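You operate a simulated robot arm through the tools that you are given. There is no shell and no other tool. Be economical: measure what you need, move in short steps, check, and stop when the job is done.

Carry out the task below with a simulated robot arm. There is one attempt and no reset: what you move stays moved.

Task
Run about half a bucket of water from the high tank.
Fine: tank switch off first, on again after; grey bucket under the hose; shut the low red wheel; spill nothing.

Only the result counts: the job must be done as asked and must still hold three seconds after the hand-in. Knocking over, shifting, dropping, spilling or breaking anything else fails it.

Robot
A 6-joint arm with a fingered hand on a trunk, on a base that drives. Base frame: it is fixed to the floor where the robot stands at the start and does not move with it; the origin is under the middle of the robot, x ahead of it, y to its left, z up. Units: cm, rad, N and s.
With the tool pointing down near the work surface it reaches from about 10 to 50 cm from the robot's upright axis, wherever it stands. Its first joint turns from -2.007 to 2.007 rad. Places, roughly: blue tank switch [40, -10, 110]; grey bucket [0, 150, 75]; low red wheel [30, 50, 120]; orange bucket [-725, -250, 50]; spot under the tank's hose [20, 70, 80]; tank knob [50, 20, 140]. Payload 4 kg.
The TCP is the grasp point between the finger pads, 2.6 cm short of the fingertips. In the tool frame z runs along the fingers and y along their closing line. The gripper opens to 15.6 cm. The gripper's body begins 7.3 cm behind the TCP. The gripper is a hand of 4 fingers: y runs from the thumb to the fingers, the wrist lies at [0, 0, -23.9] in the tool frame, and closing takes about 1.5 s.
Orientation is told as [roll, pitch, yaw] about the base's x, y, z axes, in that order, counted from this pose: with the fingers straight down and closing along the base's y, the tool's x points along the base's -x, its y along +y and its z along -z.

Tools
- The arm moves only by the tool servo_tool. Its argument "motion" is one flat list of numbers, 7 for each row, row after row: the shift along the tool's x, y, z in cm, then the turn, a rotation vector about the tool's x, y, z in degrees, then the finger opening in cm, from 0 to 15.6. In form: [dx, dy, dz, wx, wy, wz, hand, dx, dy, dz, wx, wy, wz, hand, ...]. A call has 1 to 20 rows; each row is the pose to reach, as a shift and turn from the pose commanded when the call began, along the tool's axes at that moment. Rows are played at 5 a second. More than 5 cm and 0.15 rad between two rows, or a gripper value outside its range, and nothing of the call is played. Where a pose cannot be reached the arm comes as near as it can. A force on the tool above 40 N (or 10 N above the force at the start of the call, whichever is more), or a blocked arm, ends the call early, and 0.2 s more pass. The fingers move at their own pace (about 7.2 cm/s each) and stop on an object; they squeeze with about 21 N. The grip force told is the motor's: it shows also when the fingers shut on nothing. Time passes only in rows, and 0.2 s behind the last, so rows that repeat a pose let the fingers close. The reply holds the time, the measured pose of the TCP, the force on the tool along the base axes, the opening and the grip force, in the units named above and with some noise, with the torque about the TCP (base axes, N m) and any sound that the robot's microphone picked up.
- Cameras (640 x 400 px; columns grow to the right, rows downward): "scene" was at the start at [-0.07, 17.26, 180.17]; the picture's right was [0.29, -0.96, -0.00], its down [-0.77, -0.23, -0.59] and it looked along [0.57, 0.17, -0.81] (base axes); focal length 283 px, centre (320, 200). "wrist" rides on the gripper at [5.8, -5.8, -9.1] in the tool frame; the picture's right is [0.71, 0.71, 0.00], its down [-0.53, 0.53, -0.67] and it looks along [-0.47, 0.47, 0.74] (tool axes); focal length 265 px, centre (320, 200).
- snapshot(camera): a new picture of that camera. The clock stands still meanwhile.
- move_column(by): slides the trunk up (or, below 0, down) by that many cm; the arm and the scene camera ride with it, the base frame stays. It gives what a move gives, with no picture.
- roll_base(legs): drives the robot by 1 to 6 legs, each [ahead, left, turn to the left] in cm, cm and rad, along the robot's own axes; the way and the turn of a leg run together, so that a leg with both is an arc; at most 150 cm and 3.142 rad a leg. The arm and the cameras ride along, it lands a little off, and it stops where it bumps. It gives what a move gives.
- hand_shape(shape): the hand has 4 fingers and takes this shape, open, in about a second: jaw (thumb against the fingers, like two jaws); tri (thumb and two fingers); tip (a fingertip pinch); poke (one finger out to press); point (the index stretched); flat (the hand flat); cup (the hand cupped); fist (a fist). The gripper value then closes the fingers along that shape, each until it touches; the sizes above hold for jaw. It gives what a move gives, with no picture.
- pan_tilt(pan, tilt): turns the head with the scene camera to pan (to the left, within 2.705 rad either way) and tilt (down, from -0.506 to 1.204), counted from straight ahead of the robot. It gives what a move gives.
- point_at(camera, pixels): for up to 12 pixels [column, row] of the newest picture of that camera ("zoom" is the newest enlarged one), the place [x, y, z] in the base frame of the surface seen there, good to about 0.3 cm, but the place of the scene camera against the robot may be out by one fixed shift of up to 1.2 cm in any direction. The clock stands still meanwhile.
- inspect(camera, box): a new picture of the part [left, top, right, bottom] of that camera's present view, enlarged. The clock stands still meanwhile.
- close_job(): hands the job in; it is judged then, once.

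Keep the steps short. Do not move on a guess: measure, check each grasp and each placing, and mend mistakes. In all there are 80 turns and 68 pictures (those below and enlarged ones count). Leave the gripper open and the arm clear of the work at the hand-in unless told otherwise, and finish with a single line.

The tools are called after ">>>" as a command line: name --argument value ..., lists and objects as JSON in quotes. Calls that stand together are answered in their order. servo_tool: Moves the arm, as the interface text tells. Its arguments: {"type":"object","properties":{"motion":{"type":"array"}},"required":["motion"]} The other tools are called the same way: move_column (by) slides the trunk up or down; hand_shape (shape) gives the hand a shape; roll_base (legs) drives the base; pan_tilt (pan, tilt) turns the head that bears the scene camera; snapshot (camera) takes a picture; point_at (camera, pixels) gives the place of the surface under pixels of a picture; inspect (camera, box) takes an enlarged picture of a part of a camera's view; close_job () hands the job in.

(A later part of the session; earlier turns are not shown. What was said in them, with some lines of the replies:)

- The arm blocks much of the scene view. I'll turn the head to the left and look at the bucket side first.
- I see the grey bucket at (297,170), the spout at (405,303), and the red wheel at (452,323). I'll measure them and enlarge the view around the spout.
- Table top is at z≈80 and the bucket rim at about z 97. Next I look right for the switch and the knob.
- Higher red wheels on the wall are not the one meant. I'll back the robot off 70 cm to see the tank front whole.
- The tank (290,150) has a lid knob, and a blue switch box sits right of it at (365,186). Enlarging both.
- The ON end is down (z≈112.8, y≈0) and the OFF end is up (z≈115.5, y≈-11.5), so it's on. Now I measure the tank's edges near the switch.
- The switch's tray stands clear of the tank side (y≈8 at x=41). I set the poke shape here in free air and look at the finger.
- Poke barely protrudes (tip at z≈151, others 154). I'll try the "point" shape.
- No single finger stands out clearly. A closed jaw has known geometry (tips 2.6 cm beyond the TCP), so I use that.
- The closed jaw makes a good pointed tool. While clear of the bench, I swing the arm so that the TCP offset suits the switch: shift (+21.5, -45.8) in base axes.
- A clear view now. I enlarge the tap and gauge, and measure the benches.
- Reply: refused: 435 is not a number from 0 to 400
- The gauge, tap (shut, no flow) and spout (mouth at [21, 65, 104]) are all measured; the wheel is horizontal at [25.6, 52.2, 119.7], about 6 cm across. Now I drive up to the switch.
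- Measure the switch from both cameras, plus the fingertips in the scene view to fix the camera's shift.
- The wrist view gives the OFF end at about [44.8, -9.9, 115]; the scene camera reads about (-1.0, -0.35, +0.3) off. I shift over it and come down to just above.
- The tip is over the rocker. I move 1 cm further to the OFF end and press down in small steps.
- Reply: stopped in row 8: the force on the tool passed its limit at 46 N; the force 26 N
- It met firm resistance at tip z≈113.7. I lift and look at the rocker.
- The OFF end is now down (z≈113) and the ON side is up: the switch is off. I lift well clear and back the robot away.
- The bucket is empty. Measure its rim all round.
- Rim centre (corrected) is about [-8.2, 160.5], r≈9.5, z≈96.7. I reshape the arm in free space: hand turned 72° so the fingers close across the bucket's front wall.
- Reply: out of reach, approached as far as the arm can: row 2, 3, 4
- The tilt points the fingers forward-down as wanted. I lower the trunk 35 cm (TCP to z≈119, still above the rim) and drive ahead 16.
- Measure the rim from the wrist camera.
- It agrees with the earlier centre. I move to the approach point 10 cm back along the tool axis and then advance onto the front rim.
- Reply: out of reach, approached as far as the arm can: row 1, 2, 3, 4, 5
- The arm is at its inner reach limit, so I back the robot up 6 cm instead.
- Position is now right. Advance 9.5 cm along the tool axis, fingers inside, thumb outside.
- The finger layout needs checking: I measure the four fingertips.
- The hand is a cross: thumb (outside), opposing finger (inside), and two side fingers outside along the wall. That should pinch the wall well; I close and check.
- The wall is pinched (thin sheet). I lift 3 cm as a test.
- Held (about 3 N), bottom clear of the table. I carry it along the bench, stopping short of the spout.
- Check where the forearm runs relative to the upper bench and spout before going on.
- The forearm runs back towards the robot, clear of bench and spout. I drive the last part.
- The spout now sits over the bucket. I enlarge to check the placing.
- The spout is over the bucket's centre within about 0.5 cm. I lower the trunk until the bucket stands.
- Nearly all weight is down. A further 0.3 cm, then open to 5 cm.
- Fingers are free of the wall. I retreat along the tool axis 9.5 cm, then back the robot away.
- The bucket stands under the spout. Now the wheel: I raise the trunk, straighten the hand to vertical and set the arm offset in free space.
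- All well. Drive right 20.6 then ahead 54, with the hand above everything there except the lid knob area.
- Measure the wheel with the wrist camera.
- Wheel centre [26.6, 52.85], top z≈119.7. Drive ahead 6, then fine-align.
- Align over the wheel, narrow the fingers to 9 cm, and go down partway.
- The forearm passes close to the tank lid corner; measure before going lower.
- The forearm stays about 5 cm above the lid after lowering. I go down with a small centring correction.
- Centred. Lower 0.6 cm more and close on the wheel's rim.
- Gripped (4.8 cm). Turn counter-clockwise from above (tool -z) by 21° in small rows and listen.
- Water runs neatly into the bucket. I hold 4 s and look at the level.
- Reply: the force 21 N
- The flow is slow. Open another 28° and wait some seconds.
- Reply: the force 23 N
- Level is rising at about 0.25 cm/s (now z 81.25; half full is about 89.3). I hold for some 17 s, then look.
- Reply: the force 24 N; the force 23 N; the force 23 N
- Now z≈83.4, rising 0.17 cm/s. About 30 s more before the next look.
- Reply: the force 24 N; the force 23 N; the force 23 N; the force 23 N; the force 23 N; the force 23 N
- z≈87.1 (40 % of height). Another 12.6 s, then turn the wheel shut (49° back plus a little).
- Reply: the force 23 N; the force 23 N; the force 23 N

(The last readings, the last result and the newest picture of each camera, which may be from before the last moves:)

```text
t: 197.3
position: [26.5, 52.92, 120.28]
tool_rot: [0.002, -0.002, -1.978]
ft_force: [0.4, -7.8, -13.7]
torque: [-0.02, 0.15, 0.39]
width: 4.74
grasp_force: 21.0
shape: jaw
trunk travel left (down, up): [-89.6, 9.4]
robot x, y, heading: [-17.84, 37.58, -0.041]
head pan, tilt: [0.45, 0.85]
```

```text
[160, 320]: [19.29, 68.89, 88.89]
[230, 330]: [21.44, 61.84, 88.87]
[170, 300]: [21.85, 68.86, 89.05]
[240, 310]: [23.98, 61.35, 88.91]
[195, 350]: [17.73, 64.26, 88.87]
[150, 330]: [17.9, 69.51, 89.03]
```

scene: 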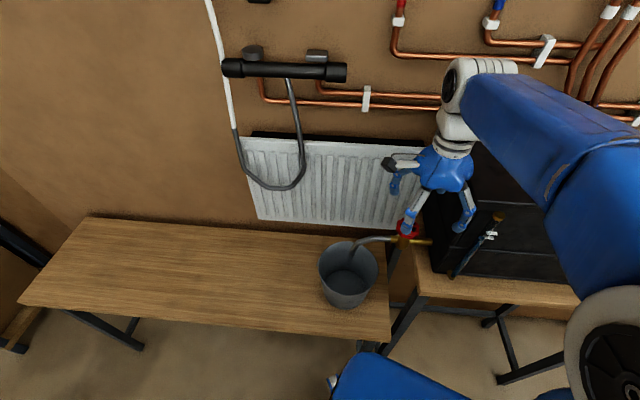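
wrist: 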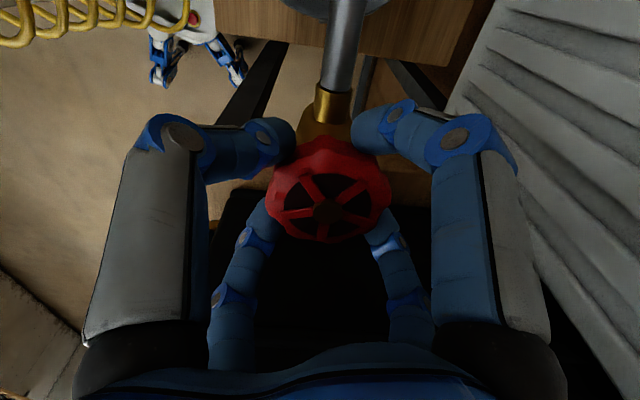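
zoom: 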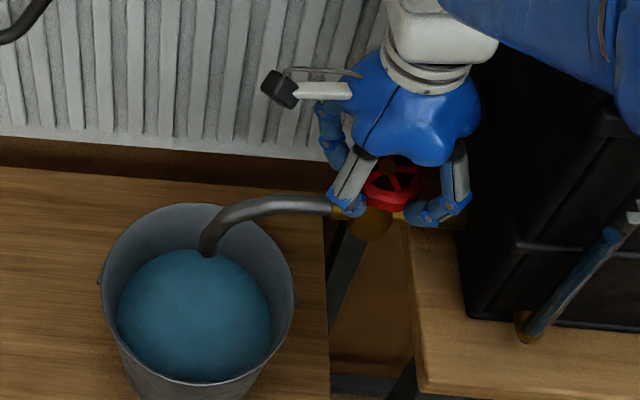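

The flow has stopped with the wheel at its stop (0.39 N·m) and the level at z≈88.9, half height. I release and lift straight up.

>>> servo_tool --motion '[0, 0, 0, 0, 0, 0, 6, 0, 0, 0, 0, 0, 0, 9, 0, 0, 0, 0, 0, 0, 9, 0, 0, 0, 0, 0, 0, 9, 0, 0, -3, 0, 0, 0, 9, 0, 0, -7, 0, 0, 0, 9, 0, 0, -11, 0, 0, 0, 9, 0, 0, -15, 0, 0, 0, 9, 0, 0, -19, 0, 0, 0, 9, 0, 0, -23, 0, 0, 0, 9, 0, 0, -23, 0, 0, 0, 9]'

>>> snapshot --camera "scene"

```text
t: 199.7
position: [26.66, 53.17, 143.3]
tool_rot: [0.003, -0.003, -1.978]
ft_force: [0.2, -0.5, -0.2]
torque: [0.02, 0.01, 0.04]
width: 8.96
grasp_force: 0.1
shape: jaw
trunk travel left (down, up): [-89.6, 9.4]
robot x, y, heading: [-18.15, 37.06, -0.042]
head pan, tilt: [0.45, 0.85]
```

```text
11 pictures are left
```

scene: 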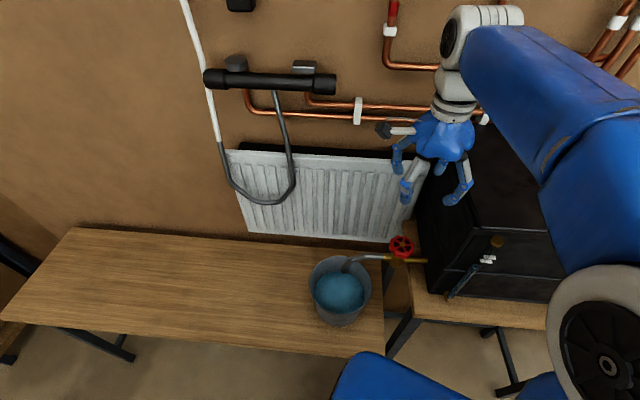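

All calm, wheel and bucket untouched. I back away, and reset the hand: closed jaw, yaw back to 0.

>>> roll_base --legs '[[-52, 0, 0.04]]'

>>> servo_tool --motion '[0, 0, -1, 0, 0, -7.5, 4, 0, 0, -2, 0, 0, -15, 0, 0, 0, -3, 0, 0, -22.5, 0, 0, 0, -4, 0, 0, -30, 0, 0, 0, -5, 0, 0, -37.5, 0, 0, 0, -6, 0, 0, -45, 0, 0, 0, -7, 0, 0, -52.5, 0, 0, 0, -8, 0, 0, -60, 0, 0, 0, -8, 0, 0, -67.5, 0, 0, 0, -8, 0, 0, -75, 0, 0, 0, -8, 0, 0, -82.5, 0, 0, 0, -8, 0, 0, -90, 0, 0, 0, -8, 0, 0, -97.5, 0, 0, 0, -8, 0, 0, -105, 0, 0, 0, -8, 0, 0, -113, 0, 0, 0, -8, 0, 0, -113, 0]'

```text
t: 200.8
position: [26.01, 53.19, 143.23]
tool_rot: [0.005, -0.004, -1.976]
ft_force: [-0.1, -0.6, -1.5]
torque: [0.0, 0.0, 0.02]
width: 8.95
grasp_force: 0.0
shape: jaw
trunk travel left (down, up): [-89.6, 9.4]
robot x, y, heading: [-18.3, 37.63, -0.036]
head pan, tilt: [0.45, 0.85]
stopped in leg 1: the robot was blocked; the commanded pose is now the measured one
```

```text
t: 204.2
position: [26.14, 53.22, 151.27]
tool_rot: [-0.003, -0.002, -0.001]
ft_force: [0.2, -0.3, 0.8]
torque: [-0.02, 0.01, 0.01]
width: 0.01
grasp_force: 20.9
shape: jaw
trunk travel left (down, up): [-89.6, 9.4]
robot x, y, heading: [-18.68, 37.72, -0.037]
head pan, tilt: [0.45, 0.85]
```

The base reported a block. I look around before moving on.

>>> pan_tilt --pan 0.6 --tilt 1.15

>>> snapshot --camera "scene"

>>> pan_tilt --pan 2.7 --tilt 0.9

>>> snapshot --camera "scene"

```text
t: 204.9
position: [26.03, 53.21, 151.25]
tool_rot: [-0.003, -0.004, -0.003]
ft_force: [0.4, -0.9, -0.1]
torque: [0.02, 0.0, 0.0]
width: 0.02
grasp_force: 21.3
shape: jaw
trunk travel left (down, up): [-89.6, 9.4]
robot x, y, heading: [-18.75, 37.25, -0.042]
head pan, tilt: [0.6, 1.15]
```

```text
10 pictures are left
```

scene: 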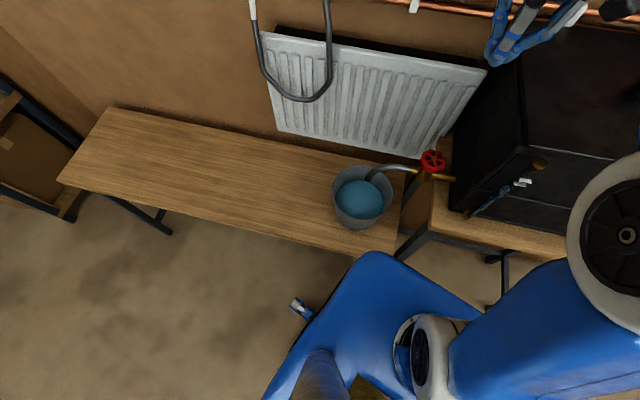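

```text
t: 206.9
position: [26.04, 53.21, 151.16]
tool_rot: [-0.004, -0.002, -0.005]
ft_force: [-0.6, -1.0, 0.7]
torque: [0.01, -0.01, -0.02]
width: 0.0
grasp_force: 21.5
shape: jaw
trunk travel left (down, up): [-89.6, 9.4]
robot x, y, heading: [-18.45, 37.55, -0.034]
head pan, tilt: [2.7, 0.901]
```

```text
9 pictures are left
```

scene: 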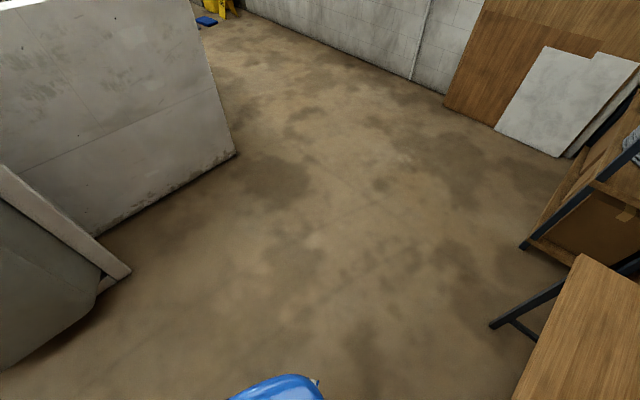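

The base corner stood close to the bench leg and the small turn touched it; nothing moved. Behind is clear, so I go straight back without a turn.

>>> roll_base --legs '[[-15, 0, 0]]'

```text
t: 209.5
position: [11.81, 53.72, 151.05]
tool_rot: [-0.005, -0.001, -0.004]
ft_force: [0.5, 0.1, 0.4]
torque: [0.03, 0.02, -0.02]
width: 0.0
grasp_force: 20.9
shape: jaw
trunk travel left (down, up): [-89.6, 9.4]
robot x, y, heading: [-33.33, 37.95, -0.036]
head pan, tilt: [2.7, 0.901]
```

Clear. I go on back, straighten the heading, move right, and swing the arm to the switch offset.

>>> roll_base --legs '[[-37, 0, 0], [0, 0, 0.036], [0, -39, 0]]'

>>> servo_tool --motion '[0.4, -3.6, 0, 0, 0, 0, 0, 0.8, -7.2, 0, 0, 0, 0, 0, 1.2, -10.8, 0, 0, 0, 0, 0, 1.6, -14.4, 0, 0, 0, 0, 0, 2, -17.8, 0, 0, 0, 0, 0, 2, -17.8, 0, 0, 0, 0, 0]'

>>> pan_tilt --pan 0.3 --tilt 0.7

>>> snapshot --camera "scene"

```text
t: 220.2
position: [-25.45, 18.29, 151.16]
tool_rot: [-0.004, -0.003, 0.031]
ft_force: [0.4, -0.7, -0.8]
torque: [-0.01, 0.01, 0.03]
width: 0.02
grasp_force: 20.8
shape: jaw
trunk travel left (down, up): [-89.6, 9.4]
robot x, y, heading: [-69.61, 1.11, -0.004]
head pan, tilt: [2.7, 0.901]
```

```text
t: 221.6
position: [-26.87, 0.68, 151.5]
tool_rot: [-0.006, -0.003, 0.032]
ft_force: [-0.3, 0.0, 0.0]
torque: [-0.02, -0.01, -0.01]
width: 0.0
grasp_force: 21.3
shape: jaw
trunk travel left (down, up): [-89.6, 9.4]
robot x, y, heading: [-69.53, 0.67, -0.007]
head pan, tilt: [2.7, 0.901]
```

```text
t: 223.8
position: [-26.93, 0.85, 151.53]
tool_rot: [-0.003, -0.001, 0.03]
ft_force: [0.8, -0.3, 0.2]
torque: [0.03, 0.02, -0.01]
width: 0.0
grasp_force: 21.1
shape: jaw
trunk travel left (down, up): [-89.6, 9.4]
robot x, y, heading: [-69.39, 1.41, -0.005]
head pan, tilt: [0.3, 0.7]
```

```text
8 pictures are left
```

scene: 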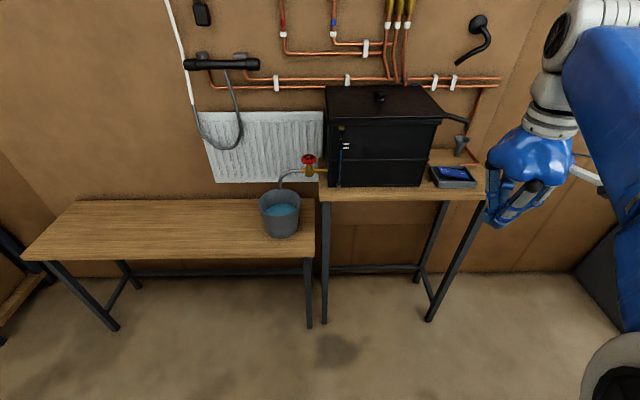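

No spill, tap dry. Drive ahead to the switch.

>>> roll_base --legs '[[65, -3, 0]]'

>>> snapshot --camera "wrist"

>>> point_at --camera "wrist" --pixels '[[300, 60], [320, 68], [345, 78], [355, 85]]'

```text
t: 232.5
position: [38.01, -2.06, 151.52]
tool_rot: [-0.003, -0.003, 0.04]
ft_force: [0.0, -0.1, 0.6]
torque: [0.02, -0.03, -0.03]
width: 0.0
grasp_force: 21.0
shape: jaw
trunk travel left (down, up): [-89.6, 9.4]
robot x, y, heading: [-4.34, -1.96, 0.006]
head pan, tilt: [0.3, 0.7]
```

```text
7 pictures are left
```

wrist: 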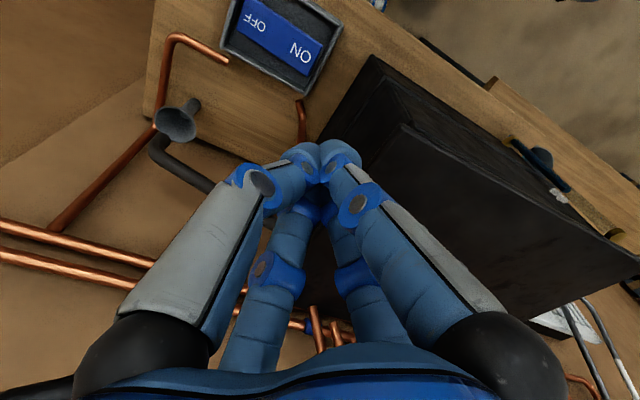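

```text
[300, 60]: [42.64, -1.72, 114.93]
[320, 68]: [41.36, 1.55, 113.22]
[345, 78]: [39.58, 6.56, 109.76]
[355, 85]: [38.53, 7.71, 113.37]
```

The ON end is raised. I align over [41.8, -1.8] and come down to just above.

>>> servo_tool --motion '[-2, 0.1, 2, 0, 0, 0, 0, -3.8, 0.1, 5, 0, 0, 0, 0, -3.8, 0.1, 9, 0, 0, 0, 0, -3.8, 0.1, 13, 0, 0, 0, 0, -3.8, 0.1, 17, 0, 0, 0, 0, -3.8, 0.1, 21, 0, 0, 0, 0, -3.8, 0.1, 25, 0, 0, 0, 0, -3.8, 0.1, 28, 0, 0, 0, 0, -3.8, 0.1, 30.5, 0, 0, 0, 0, -3.8, 0.1, 30.5, 0, 0, 0, 0]'

>>> snapshot --camera "wrist"

```text
t: 234.7
position: [42.06, -1.98, 120.97]
tool_rot: [-0.005, -0.002, 0.042]
ft_force: [-0.8, 0.1, -0.5]
torque: [-0.02, 0.0, 0.01]
width: 0.03
grasp_force: 21.0
shape: jaw
trunk travel left (down, up): [-89.6, 9.4]
robot x, y, heading: [-4.41, -2.41, 0.01]
head pan, tilt: [0.3, 0.7]
```

```text
6 pictures are left
```

wrist: 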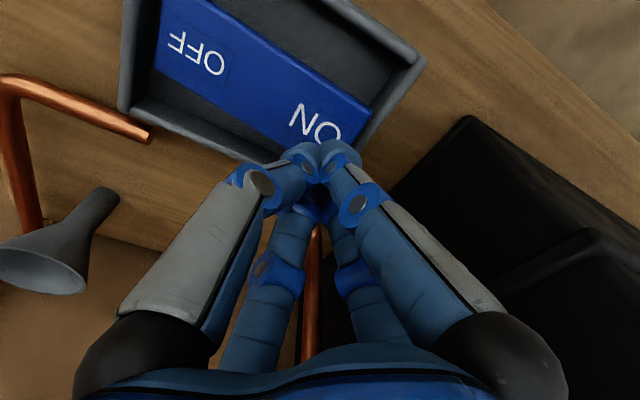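

>>> point_at --camera "wrist" --pixels '[[365, 115], [325, 130], [300, 120], [350, 130], [270, 145], [340, 95]]'

```text
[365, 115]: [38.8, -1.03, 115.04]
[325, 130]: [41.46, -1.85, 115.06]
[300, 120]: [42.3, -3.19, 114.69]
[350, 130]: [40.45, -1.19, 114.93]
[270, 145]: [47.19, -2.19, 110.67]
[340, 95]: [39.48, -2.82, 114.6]
```

The tip is over the rocker's ON end. Shift 0.6 cm to its middle and press.

>>> servo_tool --motion '[0.6, 0, 1, 0, 0, 0, 0, 0.6, 0, 2, 0, 0, 0, 0, 0.6, 0, 3, 0, 0, 0, 0, 0.6, 0, 3.7, 0, 0, 0, 0, 0.6, 0, 4.4, 0, 0, 0, 0, 0.6, 0, 5, 0, 0, 0, 0, 0.6, 0, 5.5, 0, 0, 0, 0, 0.6, 0, 5.8, 0, 0, 0, 0, 0.6, 0, 5.8, 0, 0, 0, 0]'

>>> servo_tool --motion '[0, 0, -3, 0, 0, 0, 0, 0, 0, -7, 0, 0, 0, 0, 0, 0, -11, 0, 0, 0, 0, 0, 0, -11, 0, 0, 0, 0]'

>>> snapshot --camera "wrist"

```text
t: 236.3
position: [41.55, -1.83, 116.45]
tool_rot: [-0.006, -0.021, 0.038]
ft_force: [-8.6, 1.7, 23.1]
torque: [-0.01, 0.31, -0.06]
width: 0.01
grasp_force: 21.3
shape: jaw
trunk travel left (down, up): [-89.6, 9.4]
robot x, y, heading: [-4.9, -1.79, 0.008]
head pan, tilt: [0.3, 0.7]
stopped in row 8: the force on the tool passed its limit at 48 N (the readings are from after the stop); the commanded pose is now the measured one
```

```text
t: 237.3
position: [41.7, -1.91, 127.14]
tool_rot: [-0.005, -0.018, 0.042]
ft_force: [-0.8, 0.6, 0.8]
torque: [-0.01, -0.03, 0.03]
width: 0.0
grasp_force: 21.2
shape: jaw
trunk travel left (down, up): [-89.6, 9.4]
robot x, y, heading: [-4.36, -2.09, 0.007]
head pan, tilt: [0.3, 0.7]
```

```text
5 pictures are left
```

wrist: 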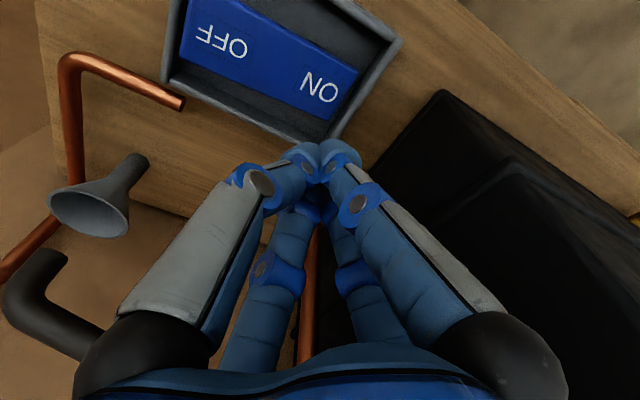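

>>> point_at --camera "wrist" --pixels '[[320, 90], [300, 78], [260, 55], [230, 45], [200, 35]]'

>>> servo_tool --motion '[0, 0, -4, 0, 0, 0, 0, 0, 0, -8, 0, 0, 0, 0, 0, 0, -12, 0, 0, 0, 0, 0, 0, -16, 0, 0, 0, 0, 0, 0, -20, 0, 0, 0, 0, 0, 0, -24, 0, 0, 0, 0, 0, 0, -25, 0, 0, 0, 0, 0, 0, -25, 0, 0, 0, 0]'

```text
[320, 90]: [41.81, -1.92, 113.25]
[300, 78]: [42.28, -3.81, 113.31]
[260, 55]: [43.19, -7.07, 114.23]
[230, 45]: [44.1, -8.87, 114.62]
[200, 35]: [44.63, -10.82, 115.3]
```

```text
t: 239.1
position: [41.12, -1.47, 152.24]
tool_rot: [-0.005, -0.016, 0.043]
ft_force: [-0.1, 1.8, 0.4]
torque: [-0.02, 0.01, -0.01]
width: 0.0
grasp_force: 21.2
shape: jaw
trunk travel left (down, up): [-89.6, 9.4]
robot x, y, heading: [-4.63, -2.23, 0.008]
head pan, tilt: [0.3, 0.7]
```

The ON end is down again (113.2 against 115.3 at OFF): the switch is on. I back away, open the hand, and take a last look.

>>> roll_base --legs '[[-60, 0, 0]]'

>>> servo_tool --motion '[0, 0, 0, 0, 0, 0, 6, 0, 0, 0, 0, 0, 0, 12, 0, 0, 0, 0, 0, 0, 15, 0, 0, 0, 0, 0, 0, 15, 0, 0, 0, 0, 0, 0, 15, 0, 0, 0, 0, 0, 0, 15]'

>>> snapshot --camera "scene"

>>> inspect --camera "scene" --box '[240, 90, 480, 260]'

```text
t: 247.3
position: [-19.88, -1.91, 152.28]
tool_rot: [-0.005, -0.019, 0.045]
ft_force: [-0.2, 0.1, 0.3]
torque: [-0.04, 0.02, 0.01]
width: 0.0
grasp_force: 21.1
shape: jaw
trunk travel left (down, up): [-89.6, 9.4]
robot x, y, heading: [-65.54, -2.51, 0.007]
head pan, tilt: [0.3, 0.7]
```

```text
t: 248.7
position: [-19.68, -2.01, 152.24]
tool_rot: [-0.006, -0.019, 0.044]
ft_force: [1.0, 0.3, -0.6]
torque: [-0.03, 0.0, 0.0]
width: 15.0
grasp_force: 0.1
shape: jaw
trunk travel left (down, up): [-89.6, 9.4]
robot x, y, heading: [-65.32, -2.52, 0.007]
head pan, tilt: [0.3, 0.7]
```

```text
4 pictures are left
```

scene: 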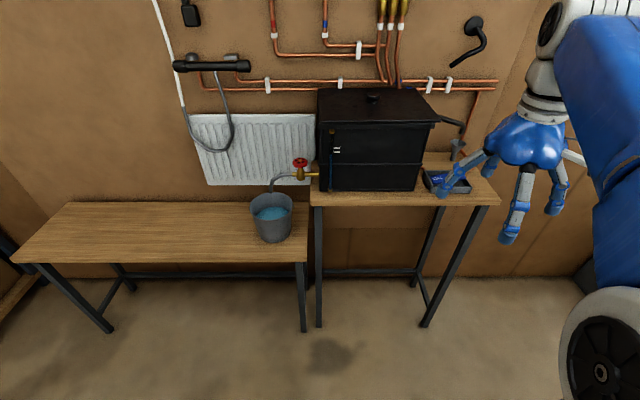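

```text
2.35 times, centred on (360, 175) of scene
```

zoom: 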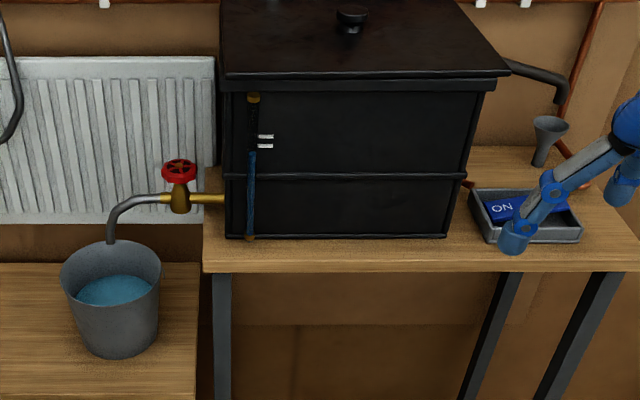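

The bucket is half full, the tap is shut and dry, the switch is on, and nothing has been spilled. The hand is open and clear, so I hand in.

>>> close_job

```text
The job is handed in.
```

The grey bucket stands half full under the hose, the low red wheel is shut, the tank switch was turned off first and is back on, and I saw nothing spilled.
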